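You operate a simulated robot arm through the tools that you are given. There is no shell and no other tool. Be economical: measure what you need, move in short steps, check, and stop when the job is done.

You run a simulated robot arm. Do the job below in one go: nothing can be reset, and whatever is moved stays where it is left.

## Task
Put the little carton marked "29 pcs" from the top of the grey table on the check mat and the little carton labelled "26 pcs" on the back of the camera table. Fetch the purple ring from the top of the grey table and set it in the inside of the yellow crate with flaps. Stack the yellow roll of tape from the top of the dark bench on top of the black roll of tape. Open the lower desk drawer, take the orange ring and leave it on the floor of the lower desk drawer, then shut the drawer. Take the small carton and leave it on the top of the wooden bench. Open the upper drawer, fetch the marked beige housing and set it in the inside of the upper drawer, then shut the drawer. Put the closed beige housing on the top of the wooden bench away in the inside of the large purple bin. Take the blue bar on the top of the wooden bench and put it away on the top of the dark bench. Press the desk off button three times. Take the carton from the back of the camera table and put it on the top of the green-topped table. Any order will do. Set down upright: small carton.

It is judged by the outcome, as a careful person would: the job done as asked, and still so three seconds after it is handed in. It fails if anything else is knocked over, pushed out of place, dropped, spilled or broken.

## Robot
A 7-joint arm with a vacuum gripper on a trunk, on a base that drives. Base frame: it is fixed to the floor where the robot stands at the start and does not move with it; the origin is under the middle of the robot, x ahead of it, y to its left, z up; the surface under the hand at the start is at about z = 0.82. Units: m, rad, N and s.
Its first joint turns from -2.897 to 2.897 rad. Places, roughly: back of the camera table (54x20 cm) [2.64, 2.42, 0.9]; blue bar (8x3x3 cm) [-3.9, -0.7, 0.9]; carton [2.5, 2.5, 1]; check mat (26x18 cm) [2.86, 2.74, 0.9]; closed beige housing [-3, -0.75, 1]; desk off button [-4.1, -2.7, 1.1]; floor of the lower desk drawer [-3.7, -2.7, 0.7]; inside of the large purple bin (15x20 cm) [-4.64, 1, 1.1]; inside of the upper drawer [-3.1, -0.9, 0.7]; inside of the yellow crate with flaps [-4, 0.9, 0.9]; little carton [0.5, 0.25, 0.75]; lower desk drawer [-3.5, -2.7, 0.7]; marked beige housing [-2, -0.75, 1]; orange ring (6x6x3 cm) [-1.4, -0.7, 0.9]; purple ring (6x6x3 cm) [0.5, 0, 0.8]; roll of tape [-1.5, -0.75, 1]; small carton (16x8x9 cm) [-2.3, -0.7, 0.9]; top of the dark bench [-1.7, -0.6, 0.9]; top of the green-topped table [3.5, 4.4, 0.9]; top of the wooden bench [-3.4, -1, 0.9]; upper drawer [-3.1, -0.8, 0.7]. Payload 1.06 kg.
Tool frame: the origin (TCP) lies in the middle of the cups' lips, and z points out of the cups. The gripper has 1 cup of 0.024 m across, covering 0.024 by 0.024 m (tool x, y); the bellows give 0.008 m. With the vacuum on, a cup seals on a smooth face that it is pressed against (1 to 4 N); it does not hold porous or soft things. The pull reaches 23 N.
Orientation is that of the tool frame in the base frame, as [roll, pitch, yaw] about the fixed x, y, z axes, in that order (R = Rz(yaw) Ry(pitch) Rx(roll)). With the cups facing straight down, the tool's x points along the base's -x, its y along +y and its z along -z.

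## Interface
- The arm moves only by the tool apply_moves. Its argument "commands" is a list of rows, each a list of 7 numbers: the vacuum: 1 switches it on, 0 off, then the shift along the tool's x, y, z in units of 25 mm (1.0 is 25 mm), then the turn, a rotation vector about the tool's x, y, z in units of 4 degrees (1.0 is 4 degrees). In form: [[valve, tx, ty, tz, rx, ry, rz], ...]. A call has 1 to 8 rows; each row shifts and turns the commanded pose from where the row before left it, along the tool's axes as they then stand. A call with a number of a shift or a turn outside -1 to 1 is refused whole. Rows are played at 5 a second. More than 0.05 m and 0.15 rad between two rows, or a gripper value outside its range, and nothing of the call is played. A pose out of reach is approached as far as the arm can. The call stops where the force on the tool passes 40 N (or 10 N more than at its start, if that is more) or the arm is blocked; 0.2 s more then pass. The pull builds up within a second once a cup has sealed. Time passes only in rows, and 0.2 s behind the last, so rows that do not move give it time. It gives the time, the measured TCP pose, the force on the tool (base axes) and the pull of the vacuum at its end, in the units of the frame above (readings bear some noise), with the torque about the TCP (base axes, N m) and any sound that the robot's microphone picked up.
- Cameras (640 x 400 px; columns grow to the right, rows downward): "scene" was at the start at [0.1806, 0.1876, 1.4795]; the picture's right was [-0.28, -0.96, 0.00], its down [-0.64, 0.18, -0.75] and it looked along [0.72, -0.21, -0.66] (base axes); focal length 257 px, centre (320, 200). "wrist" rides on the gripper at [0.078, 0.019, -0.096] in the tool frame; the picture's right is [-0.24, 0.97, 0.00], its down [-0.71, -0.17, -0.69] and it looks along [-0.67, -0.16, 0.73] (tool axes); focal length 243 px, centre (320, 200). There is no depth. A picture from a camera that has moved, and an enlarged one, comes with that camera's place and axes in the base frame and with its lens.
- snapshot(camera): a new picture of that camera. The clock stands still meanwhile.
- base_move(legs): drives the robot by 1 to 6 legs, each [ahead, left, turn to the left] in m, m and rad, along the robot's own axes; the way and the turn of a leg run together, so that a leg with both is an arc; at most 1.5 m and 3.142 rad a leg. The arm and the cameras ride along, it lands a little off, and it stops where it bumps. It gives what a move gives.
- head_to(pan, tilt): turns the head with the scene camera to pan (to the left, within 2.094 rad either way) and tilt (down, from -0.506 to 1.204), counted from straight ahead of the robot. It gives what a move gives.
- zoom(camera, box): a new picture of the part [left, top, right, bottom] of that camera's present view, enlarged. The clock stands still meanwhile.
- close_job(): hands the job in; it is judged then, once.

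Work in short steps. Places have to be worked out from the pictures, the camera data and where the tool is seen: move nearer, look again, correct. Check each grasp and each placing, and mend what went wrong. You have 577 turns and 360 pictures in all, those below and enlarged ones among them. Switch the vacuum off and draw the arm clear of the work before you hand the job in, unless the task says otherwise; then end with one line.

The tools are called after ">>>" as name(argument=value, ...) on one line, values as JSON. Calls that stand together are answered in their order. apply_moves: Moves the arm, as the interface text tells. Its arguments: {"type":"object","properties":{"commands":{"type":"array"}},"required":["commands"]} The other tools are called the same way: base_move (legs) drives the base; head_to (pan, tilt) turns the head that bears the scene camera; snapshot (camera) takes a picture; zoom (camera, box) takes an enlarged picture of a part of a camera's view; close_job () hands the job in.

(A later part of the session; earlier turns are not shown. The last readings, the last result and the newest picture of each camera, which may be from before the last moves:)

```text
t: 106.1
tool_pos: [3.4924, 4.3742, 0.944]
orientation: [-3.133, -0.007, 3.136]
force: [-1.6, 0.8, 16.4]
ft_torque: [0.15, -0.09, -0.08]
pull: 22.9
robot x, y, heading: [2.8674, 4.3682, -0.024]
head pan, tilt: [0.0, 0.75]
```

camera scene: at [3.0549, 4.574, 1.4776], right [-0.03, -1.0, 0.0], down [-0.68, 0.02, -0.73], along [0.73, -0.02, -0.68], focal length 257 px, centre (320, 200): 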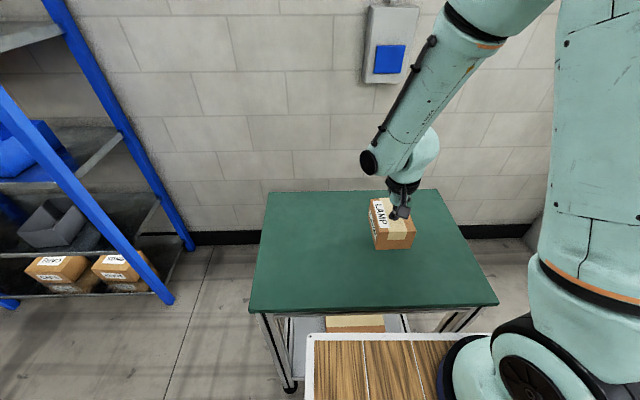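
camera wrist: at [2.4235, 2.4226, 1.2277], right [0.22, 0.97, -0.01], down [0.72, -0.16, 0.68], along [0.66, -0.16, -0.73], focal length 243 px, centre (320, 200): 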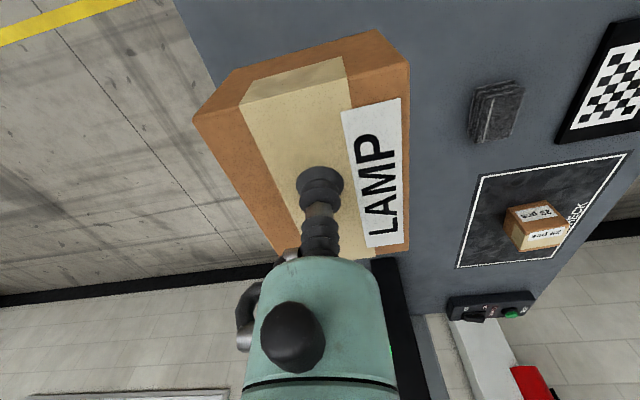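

Contact. Release and lift.

>>> apply_moves(commands=[[0, 0, 0, -0.1, 0, 0, 0], [0, 0, 0, 0, 0, 0, 0], [0, 0, 0, 0, 0, 0, 0], [0, 0, 0, -0.3, 0, 0, 0], [0, 0, 0, -1, 0, 0, 0], [0, 0, 0, -1, 0, 0, 0], [0, 0, 0, -1, 0, 0, 0], [0, 0, 0, -1, 0, 0, 0]])

>>> apply_moves(commands=[[0, 1, -1, -1, 0, 0, 0], [0, 1, -1, -1, 0, 0, 0], [0, 1, -1, -1, 0, 0, 0], [0, 1, -1, 0, 0, 0, 0], [0, 1, -1, 0, 0, 0, 0], [0, 0.5, -1, 0, 0, 0, 0], [0, 0, -1, 0, 0, 0, 0], [0, 0, -1, 0, 0, 0, 0]])

>>> snapshot(camera="scene")

```text
t: 107.9
tool_pos: [3.4933, 4.376, 1.0537]
orientation: [-3.131, -0.009, 3.136]
force: [0.7, -0.2, -0.2]
ft_torque: [0.03, -0.01, -0.04]
pull: 0.0
robot x, y, heading: [2.864, 4.3682, -0.021]
head pan, tilt: [0.0, 0.75]
```

```text
t: 109.7
tool_pos: [3.3622, 4.1842, 1.1335]
orientation: [-3.134, -0.009, 3.139]
force: [-0.1, 0.9, 0.5]
ft_torque: [-0.03, 0.04, 0.01]
pull: 0.0
out of reach, approached as far as the arm can: row 5
robot x, y, heading: [2.8679, 4.368, -0.029]
head pan, tilt: [0.0, 0.75]
```

```text
325 pictures are left
camera scene: at [3.055, 4.5743, 1.4775], right [-0.03, -1.0, 0.0], down [-0.68, 0.02, -0.73], along [0.73, -0.02, -0.68], focal length 257 px, centre (320, 200)
```

scene: 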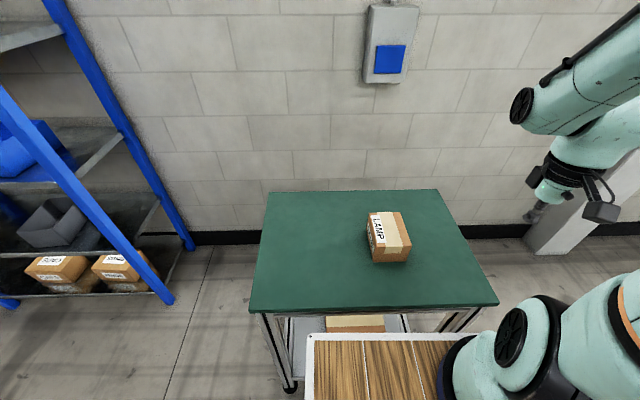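

Done. Drive back to the grey table for carton 26, retracing the route.

>>> base_move(legs=[[0, 0, 0.026], [0, -1.04, 0], [-1.2, 0, 0], [0, -1.4, 0], [0, -1.4, 0], [0, -1.4, 0]])

```text
t: 140.8
tool_pos: [2.1885, -1.0637, 1.134]
orientation: [-3.133, -0.009, -3.113]
force: [0.1, -0.2, 0.5]
ft_torque: [-0.02, 0.0, 0.03]
pull: 0.1
robot x, y, heading: [1.6876, -0.898, 0.009]
head pan, tilt: [0.0, 0.75]
```

>>> base_move(legs=[[-1.5, 0, 0], [-0.33, 0, -0.009], [0, 0.9, 0], [0.1, 0, 0]])

>>> snapshot(camera="scene")

```text
t: 155.1
tool_pos: [0.4858, -0.1702, 1.1329]
orientation: [-3.133, -0.01, -3.12]
force: [-0.6, -0.5, 0.5]
ft_torque: [0.0, 0.02, 0.0]
pull: 0.0
robot x, y, heading: [-0.0136, 0.0004, -0.003]
head pan, tilt: [0.0, 0.75]
```

```text
324 pictures are left
camera scene: at [0.1671, 0.212, 1.4775], right [0.0, -1.0, 0.0], down [-0.68, 0.0, -0.73], along [0.73, 0.0, -0.68], focal length 257 px, centre (320, 200)
```

scene: 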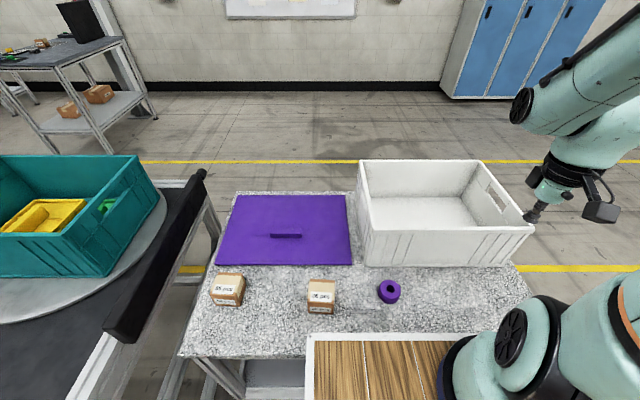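

Carton 26 top ≈(0.492,0.207,0.875). Move the tool over it along y.

>>> apply_moves(commands=[[0, -0.4, 1, 0, 0, 0, 0], [0, -0.4, 1, 0, 0, 0, 0], [0, 0, 1, 0, 0, 0, 0], [0, 0, 1, 0, 0, 0, 0], [0, 0, 1, 0, 0, 0, 0], [0, 0, 1, 0, 0, 0, 0], [0, 0, 1, 0, 0, 0, 0], [0, 0, 1, 0, 0, 0, 0]])

>>> apply_moves(commands=[[0, 0, 1, 0, 0, 0, 0], [0, 0, 1, 0, 0, 0, 0], [0, 0, 1, 0, 0, 0, 0], [0, 0, 1, 0, 0, 0, 0], [0, 0, 1, 0, 0, 0, 0], [0, 0, 1, 0, 0, 0, 0], [0, 0.4, 1, 0, 0, 0, 0], [0, 0, 0, 1, 0, 0, 0]])

>>> snapshot(camera="wrist")

```text
t: 156.9
tool_pos: [0.5001, 0.0329, 1.1307]
orientation: [-3.132, -0.01, -3.12]
force: [-0.1, -0.7, 0.2]
ft_torque: [0.0, 0.03, -0.02]
pull: 0.0
robot x, y, heading: [-0.0161, 0.0013, -0.001]
head pan, tilt: [0.0, 0.75]
```

```text
t: 158.7
tool_pos: [0.4857, 0.2054, 1.1051]
orientation: [-3.133, -0.007, -3.118]
force: [-0.8, -0.8, -0.4]
ft_torque: [-0.01, 0.0, 0.01]
pull: 0.0
robot x, y, heading: [-0.012, 0.0025, 0.006]
head pan, tilt: [0.0, 0.75]
```

```text
323 pictures are left
camera wrist: at [0.4101, 0.2223, 1.2], right [0.21, 0.98, -0.01], down [0.72, -0.15, 0.68], along [0.66, -0.15, -0.73], focal length 243 px, centre (320, 200)
```

wrist: 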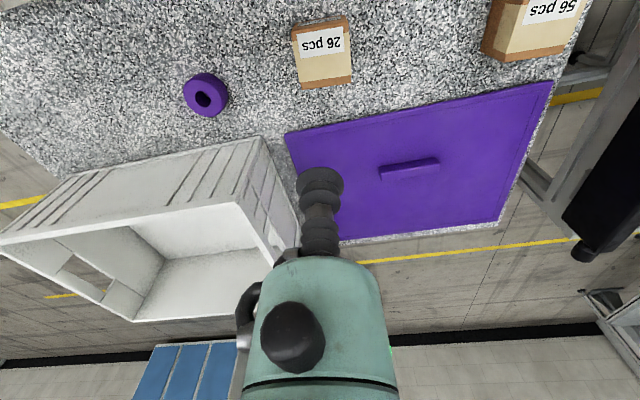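

Descend to 0.955 and look again.

>>> apply_moves(commands=[[0, 0, 0, 1, 0, 0, 0], [0, 0, 0, 1, 0, 0, 0], [0, 0, 0, 1, 0, 0, 0], [0, 0, 0, 1, 0, 0, 0], [0, 0, 0, 1, 0, 0, 0], [0, 0, 0, 1, 0, 0, 0]])

>>> snapshot(camera="wrist")

```text
t: 160.1
tool_pos: [0.4857, 0.2039, 0.9557]
orientation: [-3.133, -0.008, -3.119]
force: [0.1, -0.2, 0.2]
ft_torque: [0.03, 0.04, -0.01]
pull: 0.0
robot x, y, heading: [-0.0151, 0.0002, 0.002]
head pan, tilt: [0.0, 0.75]
```

```text
322 pictures are left
camera wrist: at [0.4093, 0.2207, 1.0512], right [0.21, 0.98, -0.01], down [0.72, -0.15, 0.68], along [0.66, -0.15, -0.73], focal length 243 px, centre (320, 200)
```

wrist: 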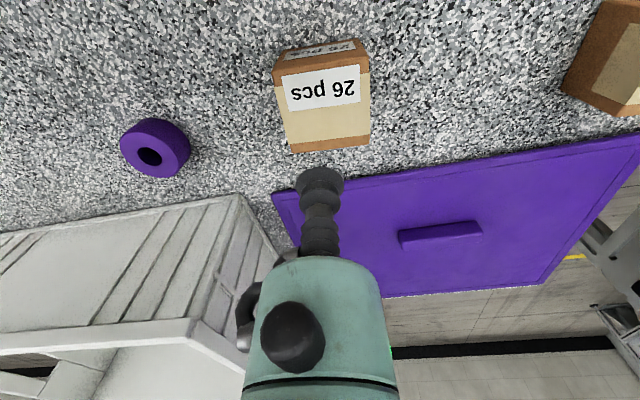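

Aligned (carton ≈(0.481,0.208)). Descend with vacuum.

>>> apply_moves(commands=[[1, 0.15, 0.15, 1, 0, 0, 0], [1, 0, 0, 1, 0, 0, 0], [1, 0, 0, 0.6, 0, 0, 0], [1, 0, 0, 0.2, 0, 0, 0], [1, 0, 0, 0.2, 0, 0, 0], [1, 0, 0, 0.15, 0, 0, 0], [1, 0, 0, 0, 0, 0, 0]])

```text
t: 161.7
tool_pos: [0.4798, 0.2078, 0.8766]
orientation: [-3.134, -0.01, -3.119]
force: [1.3, -2.7, 8.1]
ft_torque: [0.09, -0.1, -0.04]
pull: 22.3
robot x, y, heading: [-0.015, 0.0034, 0.002]
head pan, tilt: [0.0, 0.75]
```

Sealed. Lift, then drive to the camera table.

>>> apply_moves(commands=[[1, 0, 0, -0.3, 0, 0, 0], [1, 0, 0, -0.7, 0, 0, 0], [1, 0, 0, -1, 0, 0, 0], [1, 0, 0, -1, 0, 0, 0], [1, 0, 0, -1, 0, 0, 0], [1, 0, 0, -1, 0, 0, 0], [1, 0, 0, -1, 0, 0, 0], [1, 0, 0, -1, 0, 0, 0]])

>>> apply_moves(commands=[[1, -0.4, 0, -1, 0, 0, 0], [1, 0, 0, -1, 0, 0, 0], [1, 0, 0, -1, 0, 0, 0], [1, 0, 0, -1, 0, 0, 0]])

>>> base_move(legs=[[-0.12, 0, 0], [0, -0.85, 0], [1.5, 0, 0], [0.27, 0, 0], [0, 1.4, 0], [0, 1.4, 0]])

>>> snapshot(camera="scene")

```text
t: 163.5
tool_pos: [0.4812, 0.2074, 1.0522]
orientation: [-3.13, -0.009, -3.12]
force: [1.1, 1.0, -0.9]
ft_torque: [0.01, 0.01, -0.01]
pull: 22.8
robot x, y, heading: [-0.0157, -0.0006, -0.002]
head pan, tilt: [0.0, 0.75]
```

```text
t: 164.5
tool_pos: [0.4945, 0.2091, 1.1528]
orientation: [-3.131, -0.008, -3.118]
force: [0.1, 1.0, -1.1]
ft_torque: [0.03, 0.0, 0.0]
pull: 23.0
robot x, y, heading: [-0.0126, 0.0011, -0.003]
head pan, tilt: [0.0, 0.75]
```

```text
t: 191.7
tool_pos: [2.1428, 2.172, 1.1524]
orientation: [-3.133, -0.007, -3.127]
force: [-0.1, -0.1, -1.1]
ft_torque: [0.03, 0.04, -0.02]
pull: 22.3
robot x, y, heading: [1.6327, 1.9669, -0.005]
head pan, tilt: [0.0, 0.75]
```

```text
321 pictures are left
camera scene: at [1.8176, 2.1774, 1.4775], right [-0.01, -1.0, 0.0], down [-0.68, 0.01, -0.73], along [0.73, -0.01, -0.68], focal length 257 px, centre (320, 200)
```

scene: 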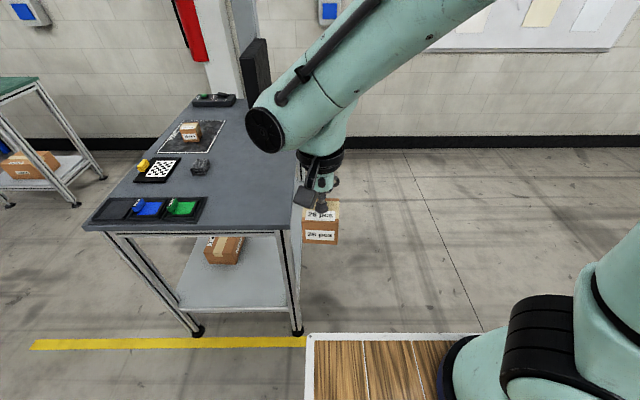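

Move left 0.24 and ahead 0.2, then extend the arm to ≈(2.60,2.42).

>>> base_move(legs=[[0, 0.25, 0], [0.2, 0, 0]])

>>> apply_moves(commands=[[1, -1, 0, 0, 0, 0, 0], [1, -1, 0, 0, 0, 0, 0], [1, -1, 0, 0, 0, 0, 0], [1, -1, 0, 0, 0, 0, 0], [1, -1, 0, 0, 0, 0, 0], [1, -1, 0, 0, 0, 0, 0], [1, -1, 0, 0, 0, 0, 0], [1, -1, 0, 0, 0, 0, 0]])

>>> snapshot(camera="scene")

>>> snapshot(camera="wrist")

```text
t: 194.7
tool_pos: [2.3471, 2.4014, 1.1511]
orientation: [-3.133, -0.009, -3.137]
force: [-0.5, -0.9, -1.7]
ft_torque: [0.0, -0.02, -0.02]
pull: 22.9
robot x, y, heading: [1.8308, 2.2037, -0.017]
head pan, tilt: [0.0, 0.75]
```

```text
t: 196.5
tool_pos: [2.5446, 2.4021, 1.1495]
orientation: [-3.132, -0.011, -3.139]
force: [0.1, -0.6, -1.0]
ft_torque: [0.0, 0.0, -0.01]
pull: 22.3
robot x, y, heading: [1.8338, 2.204, -0.013]
head pan, tilt: [0.0, 0.75]
```

```text
320 pictures are left
camera scene: at [2.0202, 2.4109, 1.4776], right [-0.02, -1.0, 0.0], down [-0.68, 0.01, -0.73], along [0.73, -0.01, -0.68], focal length 257 px, centre (320, 200)
```

scene: 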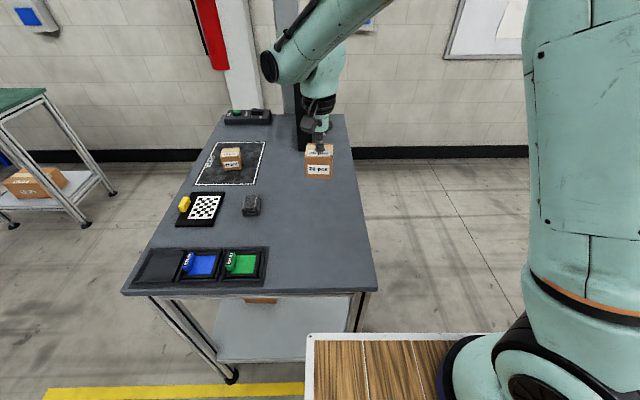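

```text
319 pictures are left
camera wrist: at [2.4697, 2.4202, 1.2457], right [0.23, 0.97, -0.01], down [0.71, -0.16, 0.68], along [0.66, -0.17, -0.73], focal length 243 px, centre (320, 200)
```

wrist: 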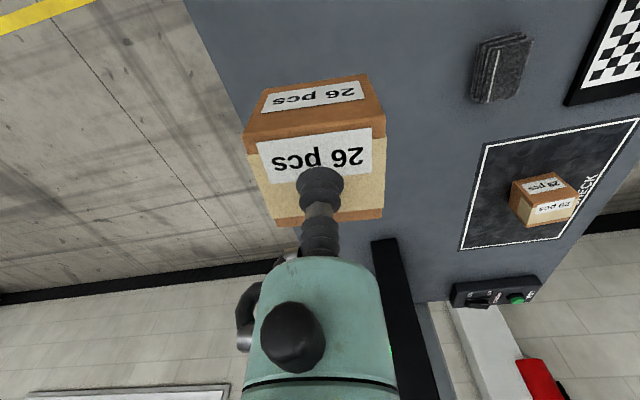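

Inside the back strip. Lower here.

>>> apply_moves(commands=[[1, 0, 0.5, 1, 0, 0, 0], [1, 0, 0, 1, 0, 0, 0], [1, 0, 0, 1, 0, 0, 0], [1, 0, 0, 1, 0, 0, 0], [1, 0, 0, 1, 0, 0, 0], [1, 0, 0, 1, 0, 0, 0], [1, 0, 0, 1, 0, 0, 0], [1, 0, 0, 0.4, 0, 0, 0]])

>>> apply_moves(commands=[[1, 0, 0, 0.2, 0, 0, 0], [1, 0, 0, 0.12, 0, 0, 0], [1, 0, 0, 0.12, 0, 0, 0]])

```text
t: 198.3
tool_pos: [2.5435, 2.4137, 0.965]
orientation: [-3.133, -0.01, -3.137]
force: [-0.8, 0.5, -2.0]
ft_torque: [0.02, 0.03, 0.03]
pull: 23.7
robot x, y, heading: [1.8361, 2.2005, -0.017]
head pan, tilt: [0.0, 0.75]
```

```text
t: 199.1
tool_pos: [2.5443, 2.4138, 0.9556]
orientation: [-3.133, -0.008, -3.139]
force: [-2.8, -4.5, 16.7]
ft_torque: [0.12, -0.08, -0.01]
pull: 22.8
robot x, y, heading: [1.8362, 2.207, -0.02]
head pan, tilt: [0.0, 0.75]
```

Contact. Release, lift, and check.

>>> apply_moves(commands=[[0, 0, 0, -0.1, 0, 0, 0], [0, 0, 0, 0, 0, 0, 0], [0, 0, 0, 0, 0, 0, 0], [0, 0, 0, -0.3, 0, 0, 0], [0, 0, 0, -1, 0, 0, 0], [0, 0, 0, -1, 0, 0, 0], [0, 0, 0, -1, 0, 0, 0], [0, 0, 0, -1, 0, 0, 0]])

>>> apply_moves(commands=[[0, 1, 0, -1, 0, 0, 0], [0, 1, 0, -1, 0, 0, 0], [0, 1, 0, -1, 0, 0, 0], [0, 1, 0, 0, 0, 0, 0], [0, 1, 0, 0, 0, 0, 0], [0, 1, 0, 0, 0, 0, 0], [0, 1, 0, 0, 0, 0, 0], [0, 1, 0, 0, 0, 0, 0]])

>>> snapshot(camera="scene")

```text
t: 200.9
tool_pos: [2.5447, 2.4124, 1.065]
orientation: [-3.133, -0.011, -3.137]
force: [-0.4, 0.6, -0.5]
ft_torque: [0.02, 0.04, -0.02]
pull: 0.0
robot x, y, heading: [1.835, 2.2023, -0.019]
head pan, tilt: [0.0, 0.75]
```

```text
t: 202.7
tool_pos: [2.345, 2.4137, 1.1408]
orientation: [-3.134, -0.008, -3.138]
force: [0.0, -0.9, -0.6]
ft_torque: [-0.05, 0.01, 0.01]
pull: 0.0
robot x, y, heading: [1.8376, 2.2038, -0.017]
head pan, tilt: [0.0, 0.75]
```

```text
318 pictures are left
camera scene: at [2.0208, 2.411, 1.4775], right [-0.02, -1.0, 0.0], down [-0.68, 0.01, -0.73], along [0.73, -0.01, -0.68], focal length 257 px, centre (320, 200)
```

scene: 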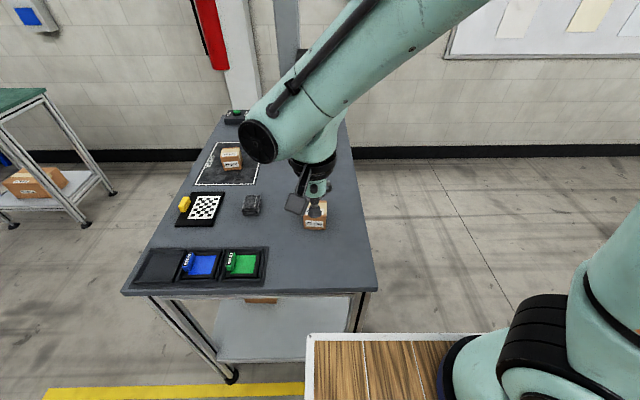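

Both cartons done. Return to the grey table for the purple ring.

>>> base_move(legs=[[-0.18, 0, 0.018], [0, -1.5, 0], [0, -1.5, 0], [-1.5, 0, 0], [-0.3, 0, 0], [0, 0.8, 0]])

>>> snapshot(camera="scene")

```text
t: 230.8
tool_pos: [0.3428, 0.3089, 1.1417]
orientation: [-3.131, -0.008, 3.099]
force: [-0.1, 0.9, -0.8]
ft_torque: [-0.01, 0.01, -0.02]
pull: 0.1
robot x, y, heading: [-0.1748, 0.1217, -0.059]
head pan, tilt: [0.0, 0.75]
```

```text
317 pictures are left
camera scene: at [0.018, 0.3202, 1.4775], right [-0.06, -1.0, 0.0], down [-0.68, 0.04, -0.73], along [0.73, -0.05, -0.68], focal length 257 px, centre (320, 200)
```

scene: 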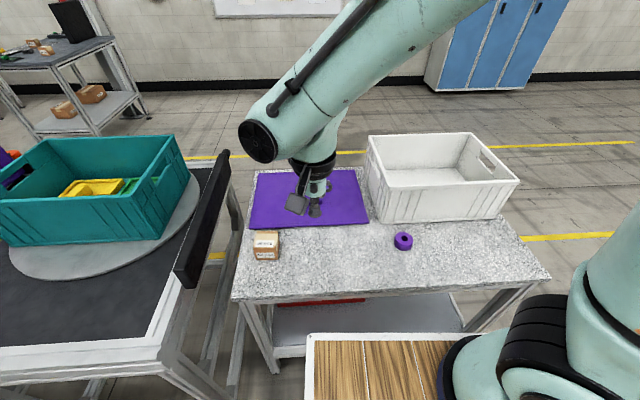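

Correct the heading and move a bit nearer; ring ≈(0.495,0.03).

>>> base_move(legs=[[0, 0, 0.059], [0.12, -0.1, 0]])

>>> snapshot(camera="wrist")

```text
t: 232.6
tool_pos: [0.4503, 0.2358, 1.1421]
orientation: [-3.132, -0.008, -3.13]
force: [-0.3, 0.6, -0.1]
ft_torque: [0.01, -0.01, -0.01]
pull: 0.0
robot x, y, heading: [-0.0584, 0.0205, -0.011]
head pan, tilt: [0.0, 0.75]
```

```text
316 pictures are left
camera wrist: at [0.3746, 0.2536, 1.2371], right [0.22, 0.97, -0.01], down [0.72, -0.16, 0.68], along [0.66, -0.16, -0.73], focal length 243 px, centre (320, 200)
```

wrist: 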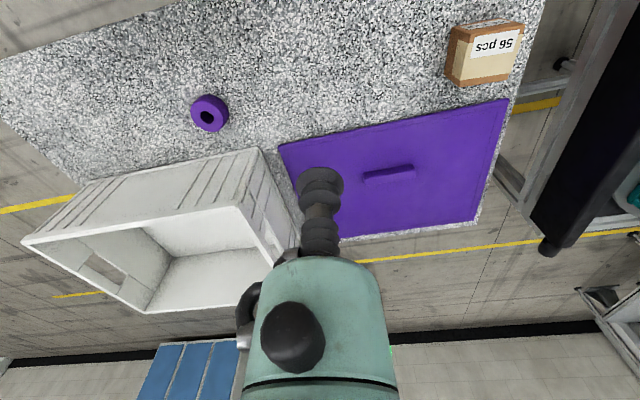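

Ring ≈(0.50,0.031). Move above and look closely at its annulus width.

>>> apply_moves(commands=[[0, -0.25, -1, 0, 0, 0, 0], [0, -0.25, -1, 0, 0, 0, 0], [0, -0.25, -1, 0, 0, 0, 0], [0, -0.25, -1, 0, 0, 0, 0], [0, -0.25, -1, 0, 0, 0, 0], [0, -0.25, -1, 0, 0, 0, 0], [0, -0.25, -1, 0, 0, 0, 0], [0, -0.25, -1, 0, 0, 0, 0]])

>>> apply_moves(commands=[[0, 0, 0, 1, 0, 0, 0], [0, 0, 0, 1, 0, 0, 0], [0, 0, 0, 1, 0, 0, 0], [0, 0, 0, 1, 0, 0, 0], [0, 0, 0, 1, 0, 0, 0], [0, 0, 0, 1, 0, 0, 0], [0, 0, 0, 1, 0, 0, 0], [0, 0, 0, 1, 0, 0, 0]])

>>> zoom(camera="wrist", box=[240, 60, 400, 200])

>>> zoom(camera="scene", box=[340, 210, 440, 290])

```text
t: 234.4
tool_pos: [0.501, 0.0353, 1.1419]
orientation: [-3.133, -0.008, -3.128]
force: [-0.1, 0.1, 0.0]
ft_torque: [-0.02, 0.01, 0.0]
pull: 0.1
robot x, y, heading: [-0.0596, 0.0213, -0.012]
head pan, tilt: [0.0, 0.75]
```

```text
t: 236.2
tool_pos: [0.4991, 0.0335, 0.9427]
orientation: [-3.132, -0.009, -3.129]
force: [-0.7, -0.4, 0.2]
ft_torque: [0.04, -0.01, 0.01]
pull: 0.0
robot x, y, heading: [-0.0566, 0.0161, -0.008]
head pan, tilt: [0.0, 0.75]
```

```text
2.86 times, centred on (320, 130) of wrist
camera zoom: at [0.4232, 0.0518, 1.0379], right [0.22, 0.97, -0.01], down [0.72, -0.16, 0.68], along [0.66, -0.16, -0.73], focal length 693 px, centre (320, 400)
```

zoom: 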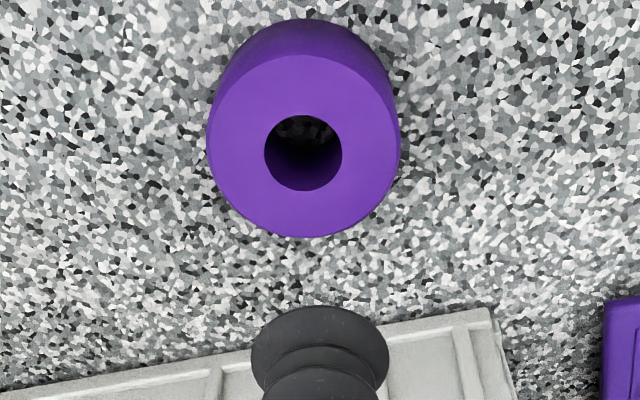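

```text
5.00 times, centred on (390, 250) of scene
camera zoom: at [0.1251, 0.2302, 1.4776], right [-0.01, -1.0, 0.0], down [-0.68, 0.01, -0.73], along [0.73, -0.01, -0.68], focal length 1287 px, centre (-30, -50)
```

zoom: 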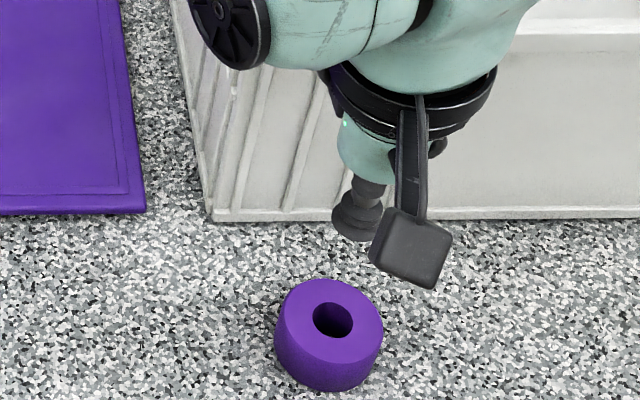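

The annulus is ~18 mm wide, narrower than the 24 mm cup, but the bellows may still seal. Try on the robot-side of the annulus at r≈21 mm.

>>> apply_moves(commands=[[1, 0.84, -0.24, 1, 0, 0, 0], [1, 0, 0, 1, 0, 0, 0], [1, 0, 0, 1, 0, 0, 0], [1, 0, 0, 0.2, 0, 0, 0], [1, 0, 0, 0.15, 0, 0, 0], [1, 0, 0, 0.15, 0, 0, 0]])

>>> zoom(camera="wrist", box=[240, 80, 400, 220])

```text
t: 237.6
tool_pos: [0.4788, 0.0278, 0.8553]
orientation: [-3.132, -0.008, -3.129]
force: [-0.8, 0.5, 0.3]
ft_torque: [-0.03, 0.02, -0.02]
pull: 0.1
robot x, y, heading: [-0.0582, 0.0225, -0.011]
head pan, tilt: [0.0, 0.75]
```

```text
2.86 times, centred on (320, 150) of wrist
camera zoom: at [0.4038, 0.0459, 0.9514], right [0.22, 0.97, -0.01], down [0.72, -0.16, 0.68], along [0.66, -0.16, -0.73], focal length 693 px, centre (320, 343)
```

zoom: 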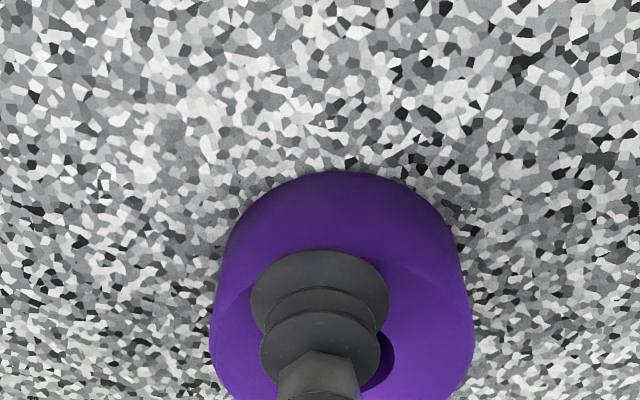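

Almost touching. Continue down.

>>> apply_moves(commands=[[1, 0, 0, 0.12, 0, 0, 0], [1, 0, 0, 0.12, 0, 0, 0], [1, 0, 0, 0, 0, 0, 0]])

```text
t: 238.4
tool_pos: [0.4791, 0.0279, 0.8503]
orientation: [-3.135, -0.009, -3.13]
force: [-0.3, 0.0, -1.0]
ft_torque: [0.02, -0.01, 0.01]
pull: 0.0
robot x, y, heading: [-0.0615, 0.0204, -0.013]
head pan, tilt: [0.0, 0.75]
```

>>> apply_moves(commands=[[1, 0, 0, 0.12, 0, 0, 0], [1, 0, 0, 0.08, 0, 0, 0], [1, 0, 0, 0, 0, 0, 0]])

```text
t: 239.2
tool_pos: [0.4795, 0.0273, 0.8448]
orientation: [-3.132, -0.01, -3.13]
force: [-0.6, -1.1, 2.8]
ft_torque: [0.04, -0.02, 0.03]
pull: 0.0
robot x, y, heading: [-0.0592, 0.0233, -0.006]
head pan, tilt: [0.0, 0.75]
```

Touching at 2.8 N, no seal. Press slightly and wait.

>>> apply_moves(commands=[[1, 0, 0, 0.06, 0, 0, 0], [1, 0, 0, 0, 0, 0, 0], [1, 0, 0, 0, 0, 0, 0]])

>>> zoom(camera="wrist", box=[240, 80, 400, 220])

```text
t: 240.0
tool_pos: [0.4799, 0.0272, 0.8423]
orientation: [-3.131, -0.008, -3.128]
force: [-0.7, -1.1, 4.4]
ft_torque: [0.01, -0.02, -0.02]
pull: 0.0
robot x, y, heading: [-0.0587, 0.0229, -0.007]
head pan, tilt: [0.0, 0.75]
```

```text
2.86 times, centred on (320, 150) of wrist
camera zoom: at [0.4033, 0.0453, 0.9393], right [0.22, 0.97, -0.01], down [0.72, -0.16, 0.68], along [0.66, -0.16, -0.73], focal length 693 px, centre (320, 343)
```

zoom: 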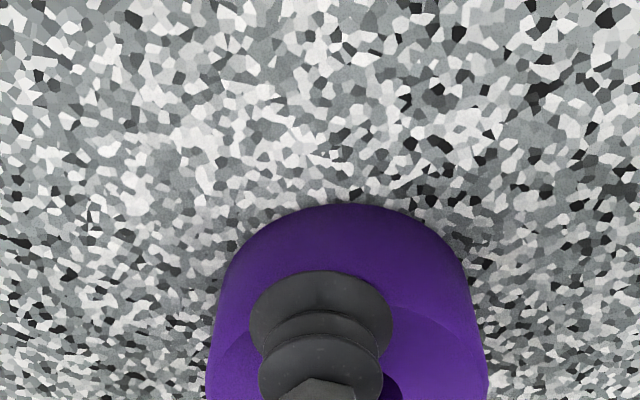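

The cup overlaps both edges of the annulus (can't seal). Try centred on the hole, whose diameter (~22 mm) is a little less than the cup: lift, shift 21 mm in x, look.

>>> apply_moves(commands=[[0, 0, 0, -1, 0, 0, 0], [0, -0.84, 0, -0.2, 0, 0, 0], [0, 0, 0, 0, 0, 0, 0]])

>>> snapshot(camera="wrist")

>>> zoom(camera="wrist", box=[260, 100, 380, 200])

```text
t: 240.8
tool_pos: [0.5, 0.0279, 0.8741]
orientation: [-3.132, -0.008, -3.129]
force: [-0.3, 0.4, 0.4]
ft_torque: [-0.02, -0.01, 0.01]
pull: 0.1
robot x, y, heading: [-0.058, 0.02, -0.007]
head pan, tilt: [0.0, 0.75]
```

```text
311 pictures are left
camera wrist: at [0.4243, 0.0452, 0.9695], right [0.22, 0.97, -0.01], down [0.72, -0.16, 0.68], along [0.66, -0.16, -0.73], focal length 243 px, centre (320, 200)
```

wrist: 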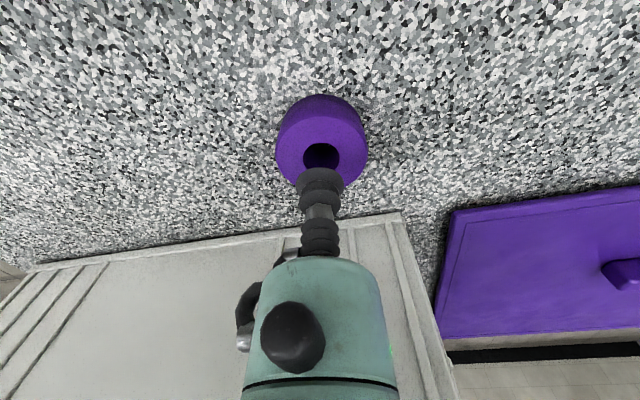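

```text
4.00 times, centred on (320, 150) of wrist
camera zoom: at [0.4243, 0.0452, 0.9695], right [0.22, 0.97, -0.01], down [0.72, -0.16, 0.68], along [0.66, -0.16, -0.73], focal length 970 px, centre (320, 400)
```

zoom: 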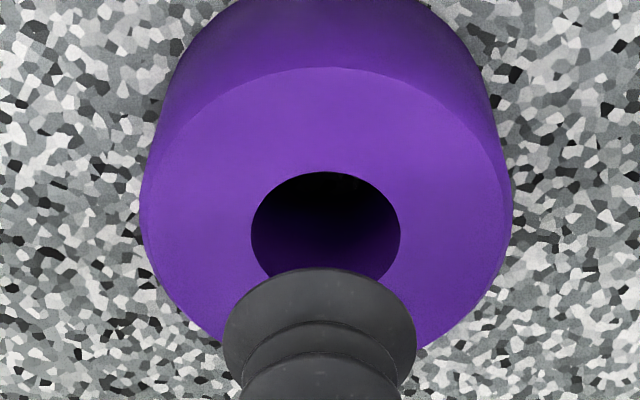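

Hole centre ≈(0.502,0.027), diameter ≈22.5 mm. Try one centred press.

>>> apply_moves(commands=[[1, -0.08, -0.04, 0.8, 0, 0, 0], [1, 0, 0, 0.2, 0, 0, 0], [1, 0, 0, 0.1, 0, 0, 0], [1, 0, 0, 0.1, 0, 0, 0], [1, 0, 0, 0, 0, 0, 0], [1, 0, 0, 0, 0, 0, 0]])

```text
t: 242.2
tool_pos: [0.4996, 0.0283, 0.8431]
orientation: [-3.133, -0.011, -3.127]
force: [2.1, -2.4, 6.5]
ft_torque: [0.08, -0.03, -0.03]
pull: 23.3
robot x, y, heading: [-0.0592, 0.0241, -0.006]
head pan, tilt: [0.0, 0.75]
```

It sealed on the hole (pull 23.3). Lift slowly and check.

>>> apply_moves(commands=[[1, 0, 0, -0.3, 0, 0, 0], [1, 0, 0, -0.7, 0, 0, 0], [1, 0, 0, -1, 0, 0, 0], [1, 0, 0, -1, 0, 0, 0], [1, 0, 0, -1, 0, 0, 0], [1, 0, 0, -1, 0, 0, 0], [1, 0, 0, -1, 0, 0, 0], [1, 0, 0, -1, 0, 0, 0]])

>>> apply_moves(commands=[[1, 0, 0, -1, 0, 0, 0], [1, 0, 0, -1, 0, 0, 0], [1, 0, 0, -1, 0, 0, 0], [1, 0, 0, -1, 0, 0, 0]])

>>> snapshot(camera="wrist")

>>> head_to(pan=2.09, tilt=0.35)

>>> snapshot(camera="scene")

```text
t: 244.0
tool_pos: [0.5033, 0.0273, 1.0189]
orientation: [-3.133, -0.009, -3.129]
force: [0.9, 0.0, -2.4]
ft_torque: [-0.02, -0.01, 0.02]
pull: 22.7
robot x, y, heading: [-0.0573, 0.0215, -0.006]
head pan, tilt: [0.0, 0.75]
```

```text
t: 245.0
tool_pos: [0.5036, 0.0298, 1.1168]
orientation: [-3.132, -0.011, -3.129]
force: [-0.1, -0.1, -2.0]
ft_torque: [-0.03, -0.01, 0.01]
pull: 22.8
robot x, y, heading: [-0.0573, 0.0208, -0.007]
head pan, tilt: [0.0, 0.75]
```

```text
309 pictures are left
camera wrist: at [0.4288, 0.0482, 1.2128], right [0.22, 0.97, -0.01], down [0.72, -0.16, 0.68], along [0.66, -0.16, -0.73], focal length 243 px, centre (320, 200)
```

wrist: 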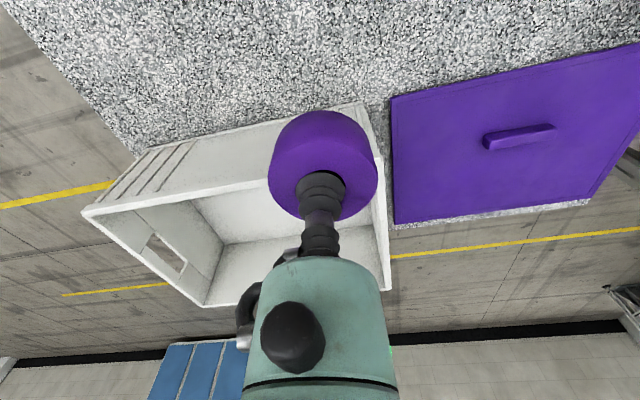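

```text
t: 247.0
tool_pos: [0.5051, 0.0312, 1.1173]
orientation: [-3.133, -0.009, -3.129]
force: [-0.3, -1.3, -1.7]
ft_torque: [0.02, -0.03, 0.02]
pull: 23.5
robot x, y, heading: [-0.061, 0.0205, -0.008]
head pan, tilt: [2.089, 0.351]
```

```text
308 pictures are left
camera scene: at [-0.0028, 0.3124, 1.5132], right [0.87, 0.49, 0.0], down [0.17, -0.3, -0.94], along [-0.46, 0.82, -0.34], focal length 257 px, centre (320, 200)
```

scene: 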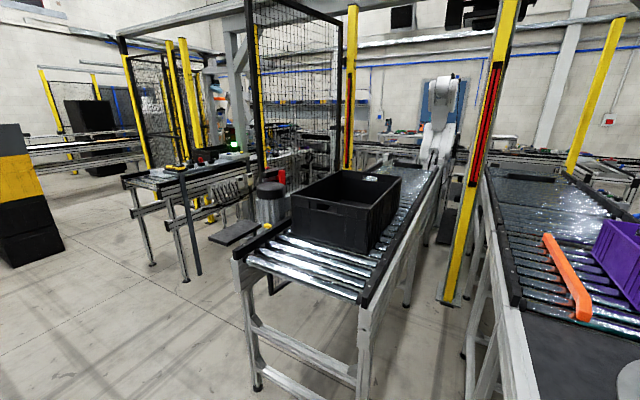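

Ring held. Back off and turn around to face −x, then look.

>>> base_move(legs=[[-0.2, 0.05, 0], [0, 0, 1.57], [0, 0, 1.57]])

>>> head_to(pan=0.0, tilt=0.35)

>>> snapshot(camera="scene")

>>> head_to(pan=0.9, tilt=0.6)

>>> snapshot(camera="scene")

```text
t: 256.3
tool_pos: [-0.8261, 0.0632, 1.1172]
orientation: [-3.131, -0.008, 0.012]
force: [0.1, -0.5, -0.8]
ft_torque: [0.02, -0.01, 0.0]
pull: 22.6
robot x, y, heading: [-0.261, 0.0731, 3.133]
head pan, tilt: [2.089, 0.351]
```

```text
t: 258.3
tool_pos: [-0.8256, 0.0642, 1.1175]
orientation: [-3.133, -0.01, 0.013]
force: [0.4, 0.3, -1.8]
ft_torque: [-0.02, -0.01, 0.01]
pull: 22.3
robot x, y, heading: [-0.2631, 0.0744, 3.13]
head pan, tilt: [0.0, 0.351]
```

```text
307 pictures are left
camera scene: at [-0.4577, -0.1348, 1.5132], right [0.01, 1.0, 0.0], down [0.34, 0.0, -0.94], along [-0.94, 0.01, -0.34], focal length 257 px, centre (320, 200)
```

scene: 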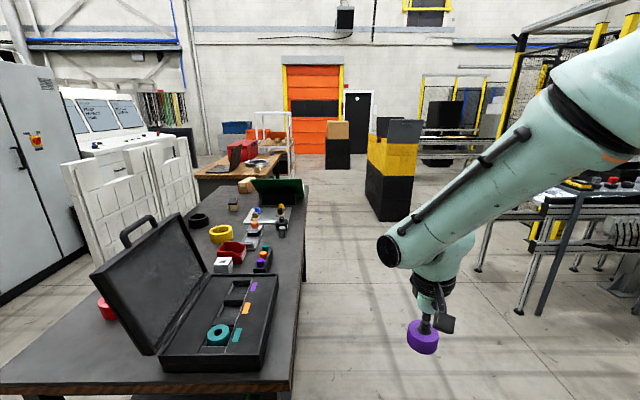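

```text
t: 259.5
tool_pos: [-0.8251, 0.064, 1.1167]
orientation: [-3.134, -0.008, 0.012]
force: [-0.1, -0.4, -1.7]
ft_torque: [0.02, -0.01, 0.02]
pull: 23.1
robot x, y, heading: [-0.261, 0.0721, 3.135]
head pan, tilt: [0.901, 0.6]
```

```text
306 pictures are left
camera scene: at [-0.4201, -0.2043, 1.4904], right [-0.78, 0.63, 0.0], down [0.36, 0.44, -0.83], along [-0.52, -0.64, -0.56], focal length 257 px, centre (320, 200)
```

scene: 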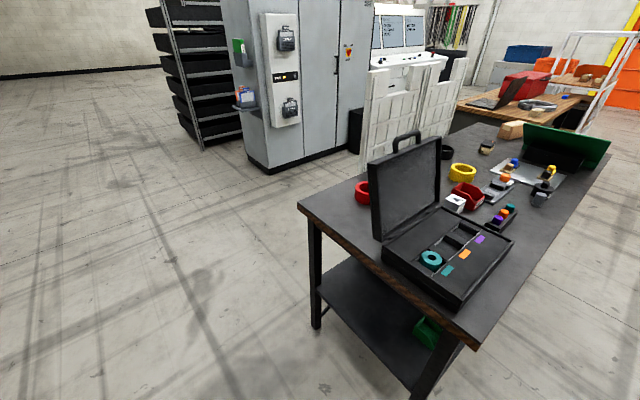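

Facing −x; the aisle lies right of the dark bench. Move right 0.35 and ahead 1.5, look for the yellow crate.

>>> base_move(legs=[[0, -0.35, 0], [1.5, 0, 0], [0.4, 0, 0]])

>>> head_to(pan=-0.2, tilt=0.4)

>>> snapshot(camera="scene")

>>> head_to(pan=0.9, tilt=0.6)

>>> snapshot(camera="scene")

```text
t: 270.8
tool_pos: [-2.7029, 0.3789, 1.1174]
orientation: [-3.133, -0.01, 0.037]
force: [1.0, -0.6, -1.9]
ft_torque: [-0.03, 0.0, -0.04]
pull: 22.9
robot x, y, heading: [-2.1434, 0.4024, -3.13]
head pan, tilt: [0.901, 0.6]
```

```text
t: 272.1
tool_pos: [-2.7025, 0.3798, 1.1183]
orientation: [-3.132, -0.01, 0.037]
force: [0.2, -0.5, -1.8]
ft_torque: [0.01, 0.0, -0.01]
pull: 22.5
robot x, y, heading: [-2.1395, 0.4049, -3.127]
head pan, tilt: [-0.201, 0.4]
```

```text
305 pictures are left
camera scene: at [-2.3276, 0.2076, 1.5086], right [0.18, 0.98, 0.0], down [0.38, -0.07, -0.92], along [-0.91, 0.17, -0.39], focal length 257 px, centre (320, 200)
```

scene: 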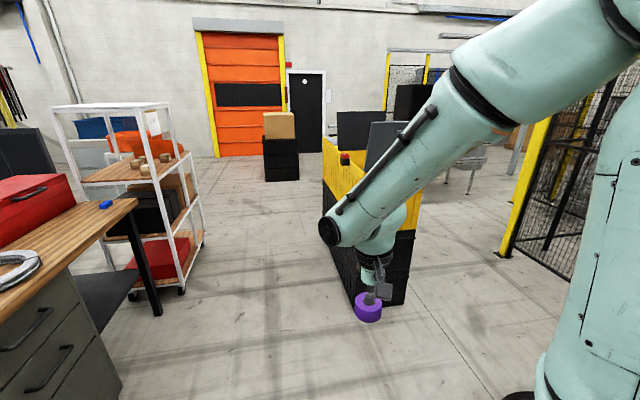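

```text
t: 273.5
tool_pos: [-2.7028, 0.3785, 1.1179]
orientation: [-3.132, -0.008, 0.036]
force: [0.3, -0.1, -2.1]
ft_torque: [0.02, 0.0, -0.02]
pull: 22.5
robot x, y, heading: [-2.1439, 0.4029, -3.126]
head pan, tilt: [0.901, 0.6]
```

```text
304 pictures are left
camera scene: at [-2.2905, 0.1205, 1.4904], right [-0.79, 0.61, 0.0], down [0.34, 0.45, -0.83], along [-0.5, -0.65, -0.56], focal length 257 px, centre (320, 200)
```

scene: 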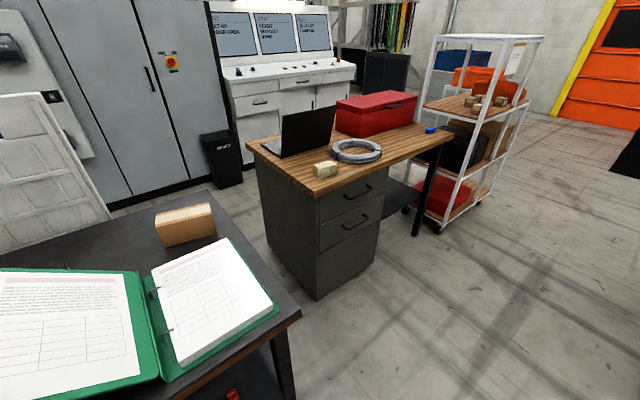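

The yellow crate is on the stack ahead-right, near face at x≈−3.73, y 0.73–1.14. Raise the ring and approach to look inside.

>>> apply_moves(commands=[[1, 0, 0, -1, 0, 0, 0], [1, 0, 0, -1, 0, 0, 0], [1, 0, 0, -1, 0, 0, 0], [1, 0, 0, -1, 0, 0, 0], [1, 0, 0, -1, 0, 0, 0], [1, 0, 0, -1, 0, 0, 0], [1, 0, 0, -1, 0, 0, 0], [1, 0, 0, -1, 0, 0, 0]])

>>> base_move(legs=[[0.6, -0.55, 0]])

>>> head_to(pan=-0.15, tilt=0.55)

>>> snapshot(camera="scene")

>>> snapshot(camera="wrist")

```text
t: 275.3
tool_pos: [-2.7071, 0.3774, 1.3162]
orientation: [-3.132, -0.01, 0.037]
force: [0.3, 0.2, -0.8]
ft_torque: [-0.01, 0.02, -0.01]
pull: 22.9
robot x, y, heading: [-2.14, 0.3984, -3.13]
head pan, tilt: [0.901, 0.6]
```

```text
t: 279.6
tool_pos: [-3.315, 0.9244, 1.317]
orientation: [-3.133, -0.008, 0.025]
force: [-0.1, 0.6, -1.5]
ft_torque: [0.01, 0.02, 0.0]
pull: 22.7
robot x, y, heading: [-2.7479, 0.94, -3.141]
head pan, tilt: [0.901, 0.6]
```

```text
t: 280.9
tool_pos: [-3.3148, 0.9242, 1.3162]
orientation: [-3.133, -0.008, 0.024]
force: [0.1, -0.1, -1.0]
ft_torque: [-0.03, 0.02, -0.01]
pull: 23.0
robot x, y, heading: [-2.7469, 0.9345, -3.137]
head pan, tilt: [-0.15, 0.55]
```

```text
303 pictures are left
camera scene: at [-2.937, 0.7446, 1.4949], right [0.15, 0.99, 0.0], down [0.52, -0.08, -0.85], along [-0.84, 0.12, -0.52], focal length 257 px, centre (320, 200)
```

scene: 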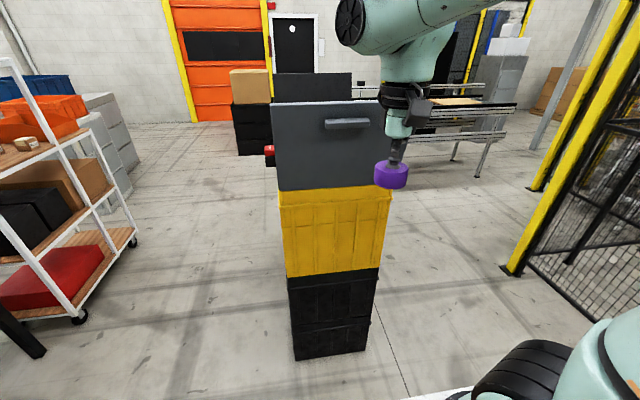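

```text
302 pictures are left
camera wrist: at [-3.2353, 0.9055, 1.4118], right [-0.21, -0.98, -0.01], down [-0.72, 0.15, 0.68], along [-0.66, 0.15, -0.73], focal length 243 px, centre (320, 200)
```

wrist: 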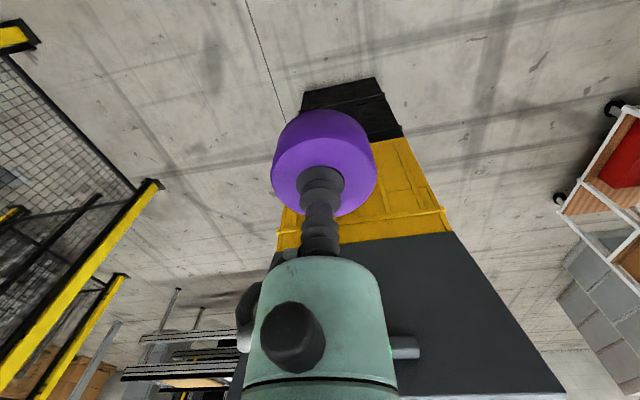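

The crate's flaps stand up at the ±x ends; the −y side may be open. Reposition to its −y side facing +y to look.

>>> base_move(legs=[[0, 0.9, 0], [0.4, 0, 0], [0, 0, -1.57]])

>>> head_to(pan=0.4, tilt=0.5)

>>> snapshot(camera="scene")

```text
t: 291.6
tool_pos: [-3.1493, 0.6133, 1.3167]
orientation: [-3.133, -0.01, -1.563]
force: [-0.3, 0.0, -2.0]
ft_torque: [0.02, 0.02, 0.0]
pull: 23.0
robot x, y, heading: [-3.1401, 0.0506, 1.555]
head pan, tilt: [-0.15, 0.55]
```

```text
t: 292.5
tool_pos: [-3.1513, 0.6128, 1.3167]
orientation: [-3.132, -0.009, -1.563]
force: [-0.5, -0.2, -1.5]
ft_torque: [0.03, -0.02, -0.02]
pull: 22.7
robot x, y, heading: [-3.1409, 0.0468, 1.56]
head pan, tilt: [0.4, 0.499]
```

```text
301 pictures are left
camera scene: at [-3.3857, 0.2348, 1.4995], right [0.93, 0.37, 0.0], down [0.18, -0.44, -0.88], along [-0.33, 0.81, -0.48], focal length 257 px, centre (320, 200)
```

scene: 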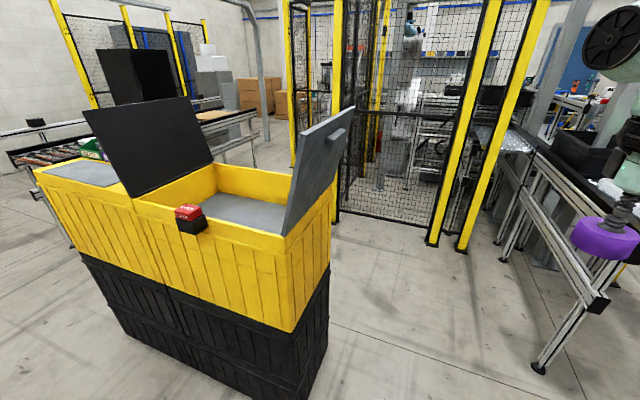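

The crate is open from this side: opening x −4.27…−3.70, y 0.72…1.10, rim z≈1.06. Drive left 0.85 so the arm is in front of its middle.

>>> base_move(legs=[[0, 0.85, 0]])

>>> head_to(pan=0.0, tilt=0.7)

>>> snapshot(camera="scene")

>>> snapshot(camera="wrist")

```text
t: 297.0
tool_pos: [-3.9955, 0.6241, 1.3163]
orientation: [-3.132, -0.008, -1.563]
force: [1.1, -0.1, -2.0]
ft_torque: [-0.03, 0.01, 0.03]
pull: 23.1
robot x, y, heading: [-3.9878, 0.0558, 1.554]
head pan, tilt: [0.4, 0.499]
```

```text
t: 297.9
tool_pos: [-3.9951, 0.626, 1.3156]
orientation: [-3.134, -0.009, -1.565]
force: [0.0, 0.2, -1.4]
ft_torque: [0.03, -0.03, -0.02]
pull: 22.8
robot x, y, heading: [-3.9881, 0.0577, 1.558]
head pan, tilt: [0.0, 0.7]
```

```text
300 pictures are left
camera scene: at [-4.1957, 0.2477, 1.4818], right [1.0, -0.01, 0.0], down [-0.01, -0.64, -0.77], along [0.01, 0.77, -0.64], focal length 257 px, centre (320, 200)
```

scene: 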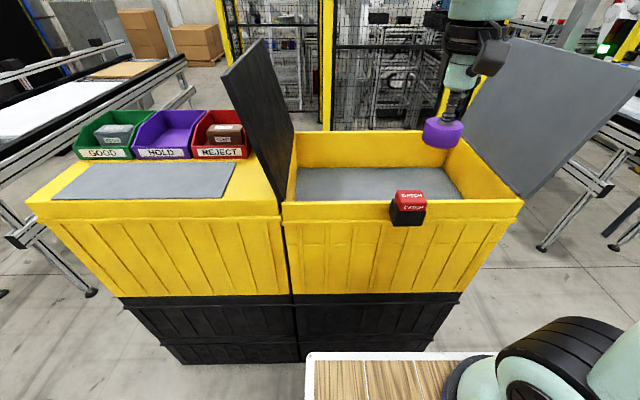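

```text
299 pictures are left
camera wrist: at [-4.0125, 0.5474, 1.4118], right [-0.97, 0.23, -0.01], down [0.16, 0.72, 0.68], along [0.16, 0.66, -0.73], focal length 243 px, centre (320, 200)
```

wrist: 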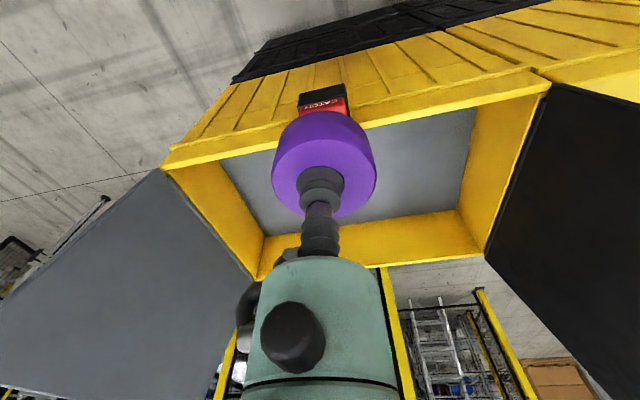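

Opening below. Extend +y 0.3 m over the middle, then descend partway.

>>> apply_moves(commands=[[1, -1, 0, 0, 0, 0, 0], [1, -1, 0, 0, 0, 0, 0], [1, -1, 0, 0, 0, 0, 0], [1, -1, 0, 0, 0, 0, 0], [1, -1, 0, 0, 0, 0, 0], [1, -1, 0, 0, 0, 0, 0], [1, -1, 0, 0, 0, 0, 0], [1, -1, 0, 0, 0, 0, 0]])

>>> apply_moves(commands=[[1, -1, 0, 0, 0, 0, 0], [1, -1, 0, 0, 0, 0, 0], [1, -1, 0, 0, 0, 0, 0], [1, -1, 0, 0, 0, 0, 0], [1, 0, 0, 1, 0, 0, 0], [1, 0, 0, 1, 0, 0, 0], [1, 0, 0, 1, 0, 0, 0], [1, 0, 0, 1, 0, 0, 0]])

>>> snapshot(camera="scene")

>>> snapshot(camera="wrist")

```text
t: 299.7
tool_pos: [-3.9953, 0.8239, 1.3165]
orientation: [-3.134, -0.009, -1.564]
force: [-0.1, -0.9, -1.8]
ft_torque: [0.01, -0.01, 0.0]
pull: 22.2
robot x, y, heading: [-3.9872, 0.0609, 1.56]
head pan, tilt: [0.0, 0.7]
```

```text
t: 301.5
tool_pos: [-3.9982, 0.9245, 1.2129]
orientation: [-3.131, -0.01, -1.565]
force: [-0.1, -0.9, -1.1]
ft_torque: [0.01, 0.01, 0.01]
pull: 22.7
robot x, y, heading: [-3.9875, 0.0584, 1.556]
head pan, tilt: [0.0, 0.7]
```

```text
298 pictures are left
camera scene: at [-4.1956, 0.2476, 1.4818], right [1.0, -0.01, 0.0], down [-0.01, -0.64, -0.76], along [0.01, 0.76, -0.64], focal length 257 px, centre (320, 200)
```

scene: 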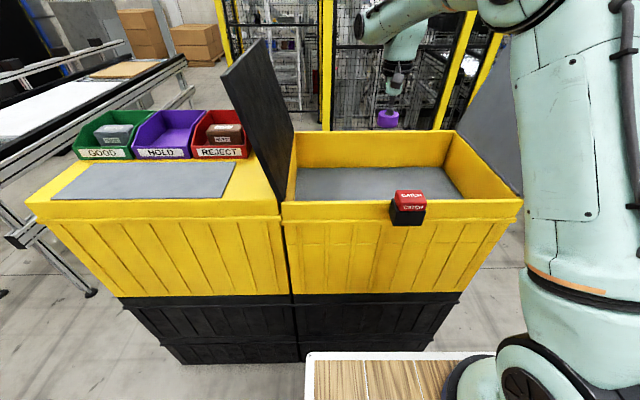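

```text
297 pictures are left
camera wrist: at [-4.0153, 0.8461, 1.3081], right [-0.97, 0.23, -0.01], down [0.16, 0.71, 0.68], along [0.16, 0.66, -0.73], focal length 243 px, centre (320, 200)
```

wrist: 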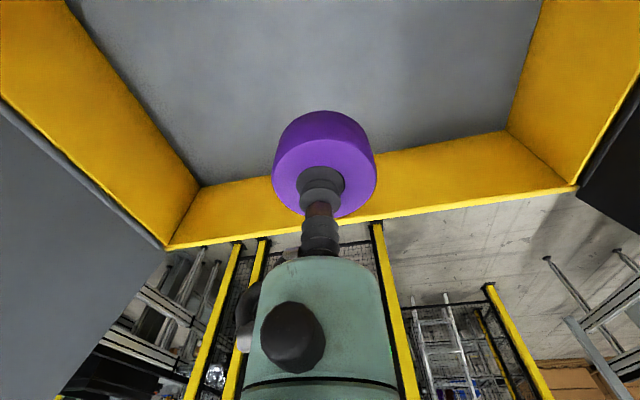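

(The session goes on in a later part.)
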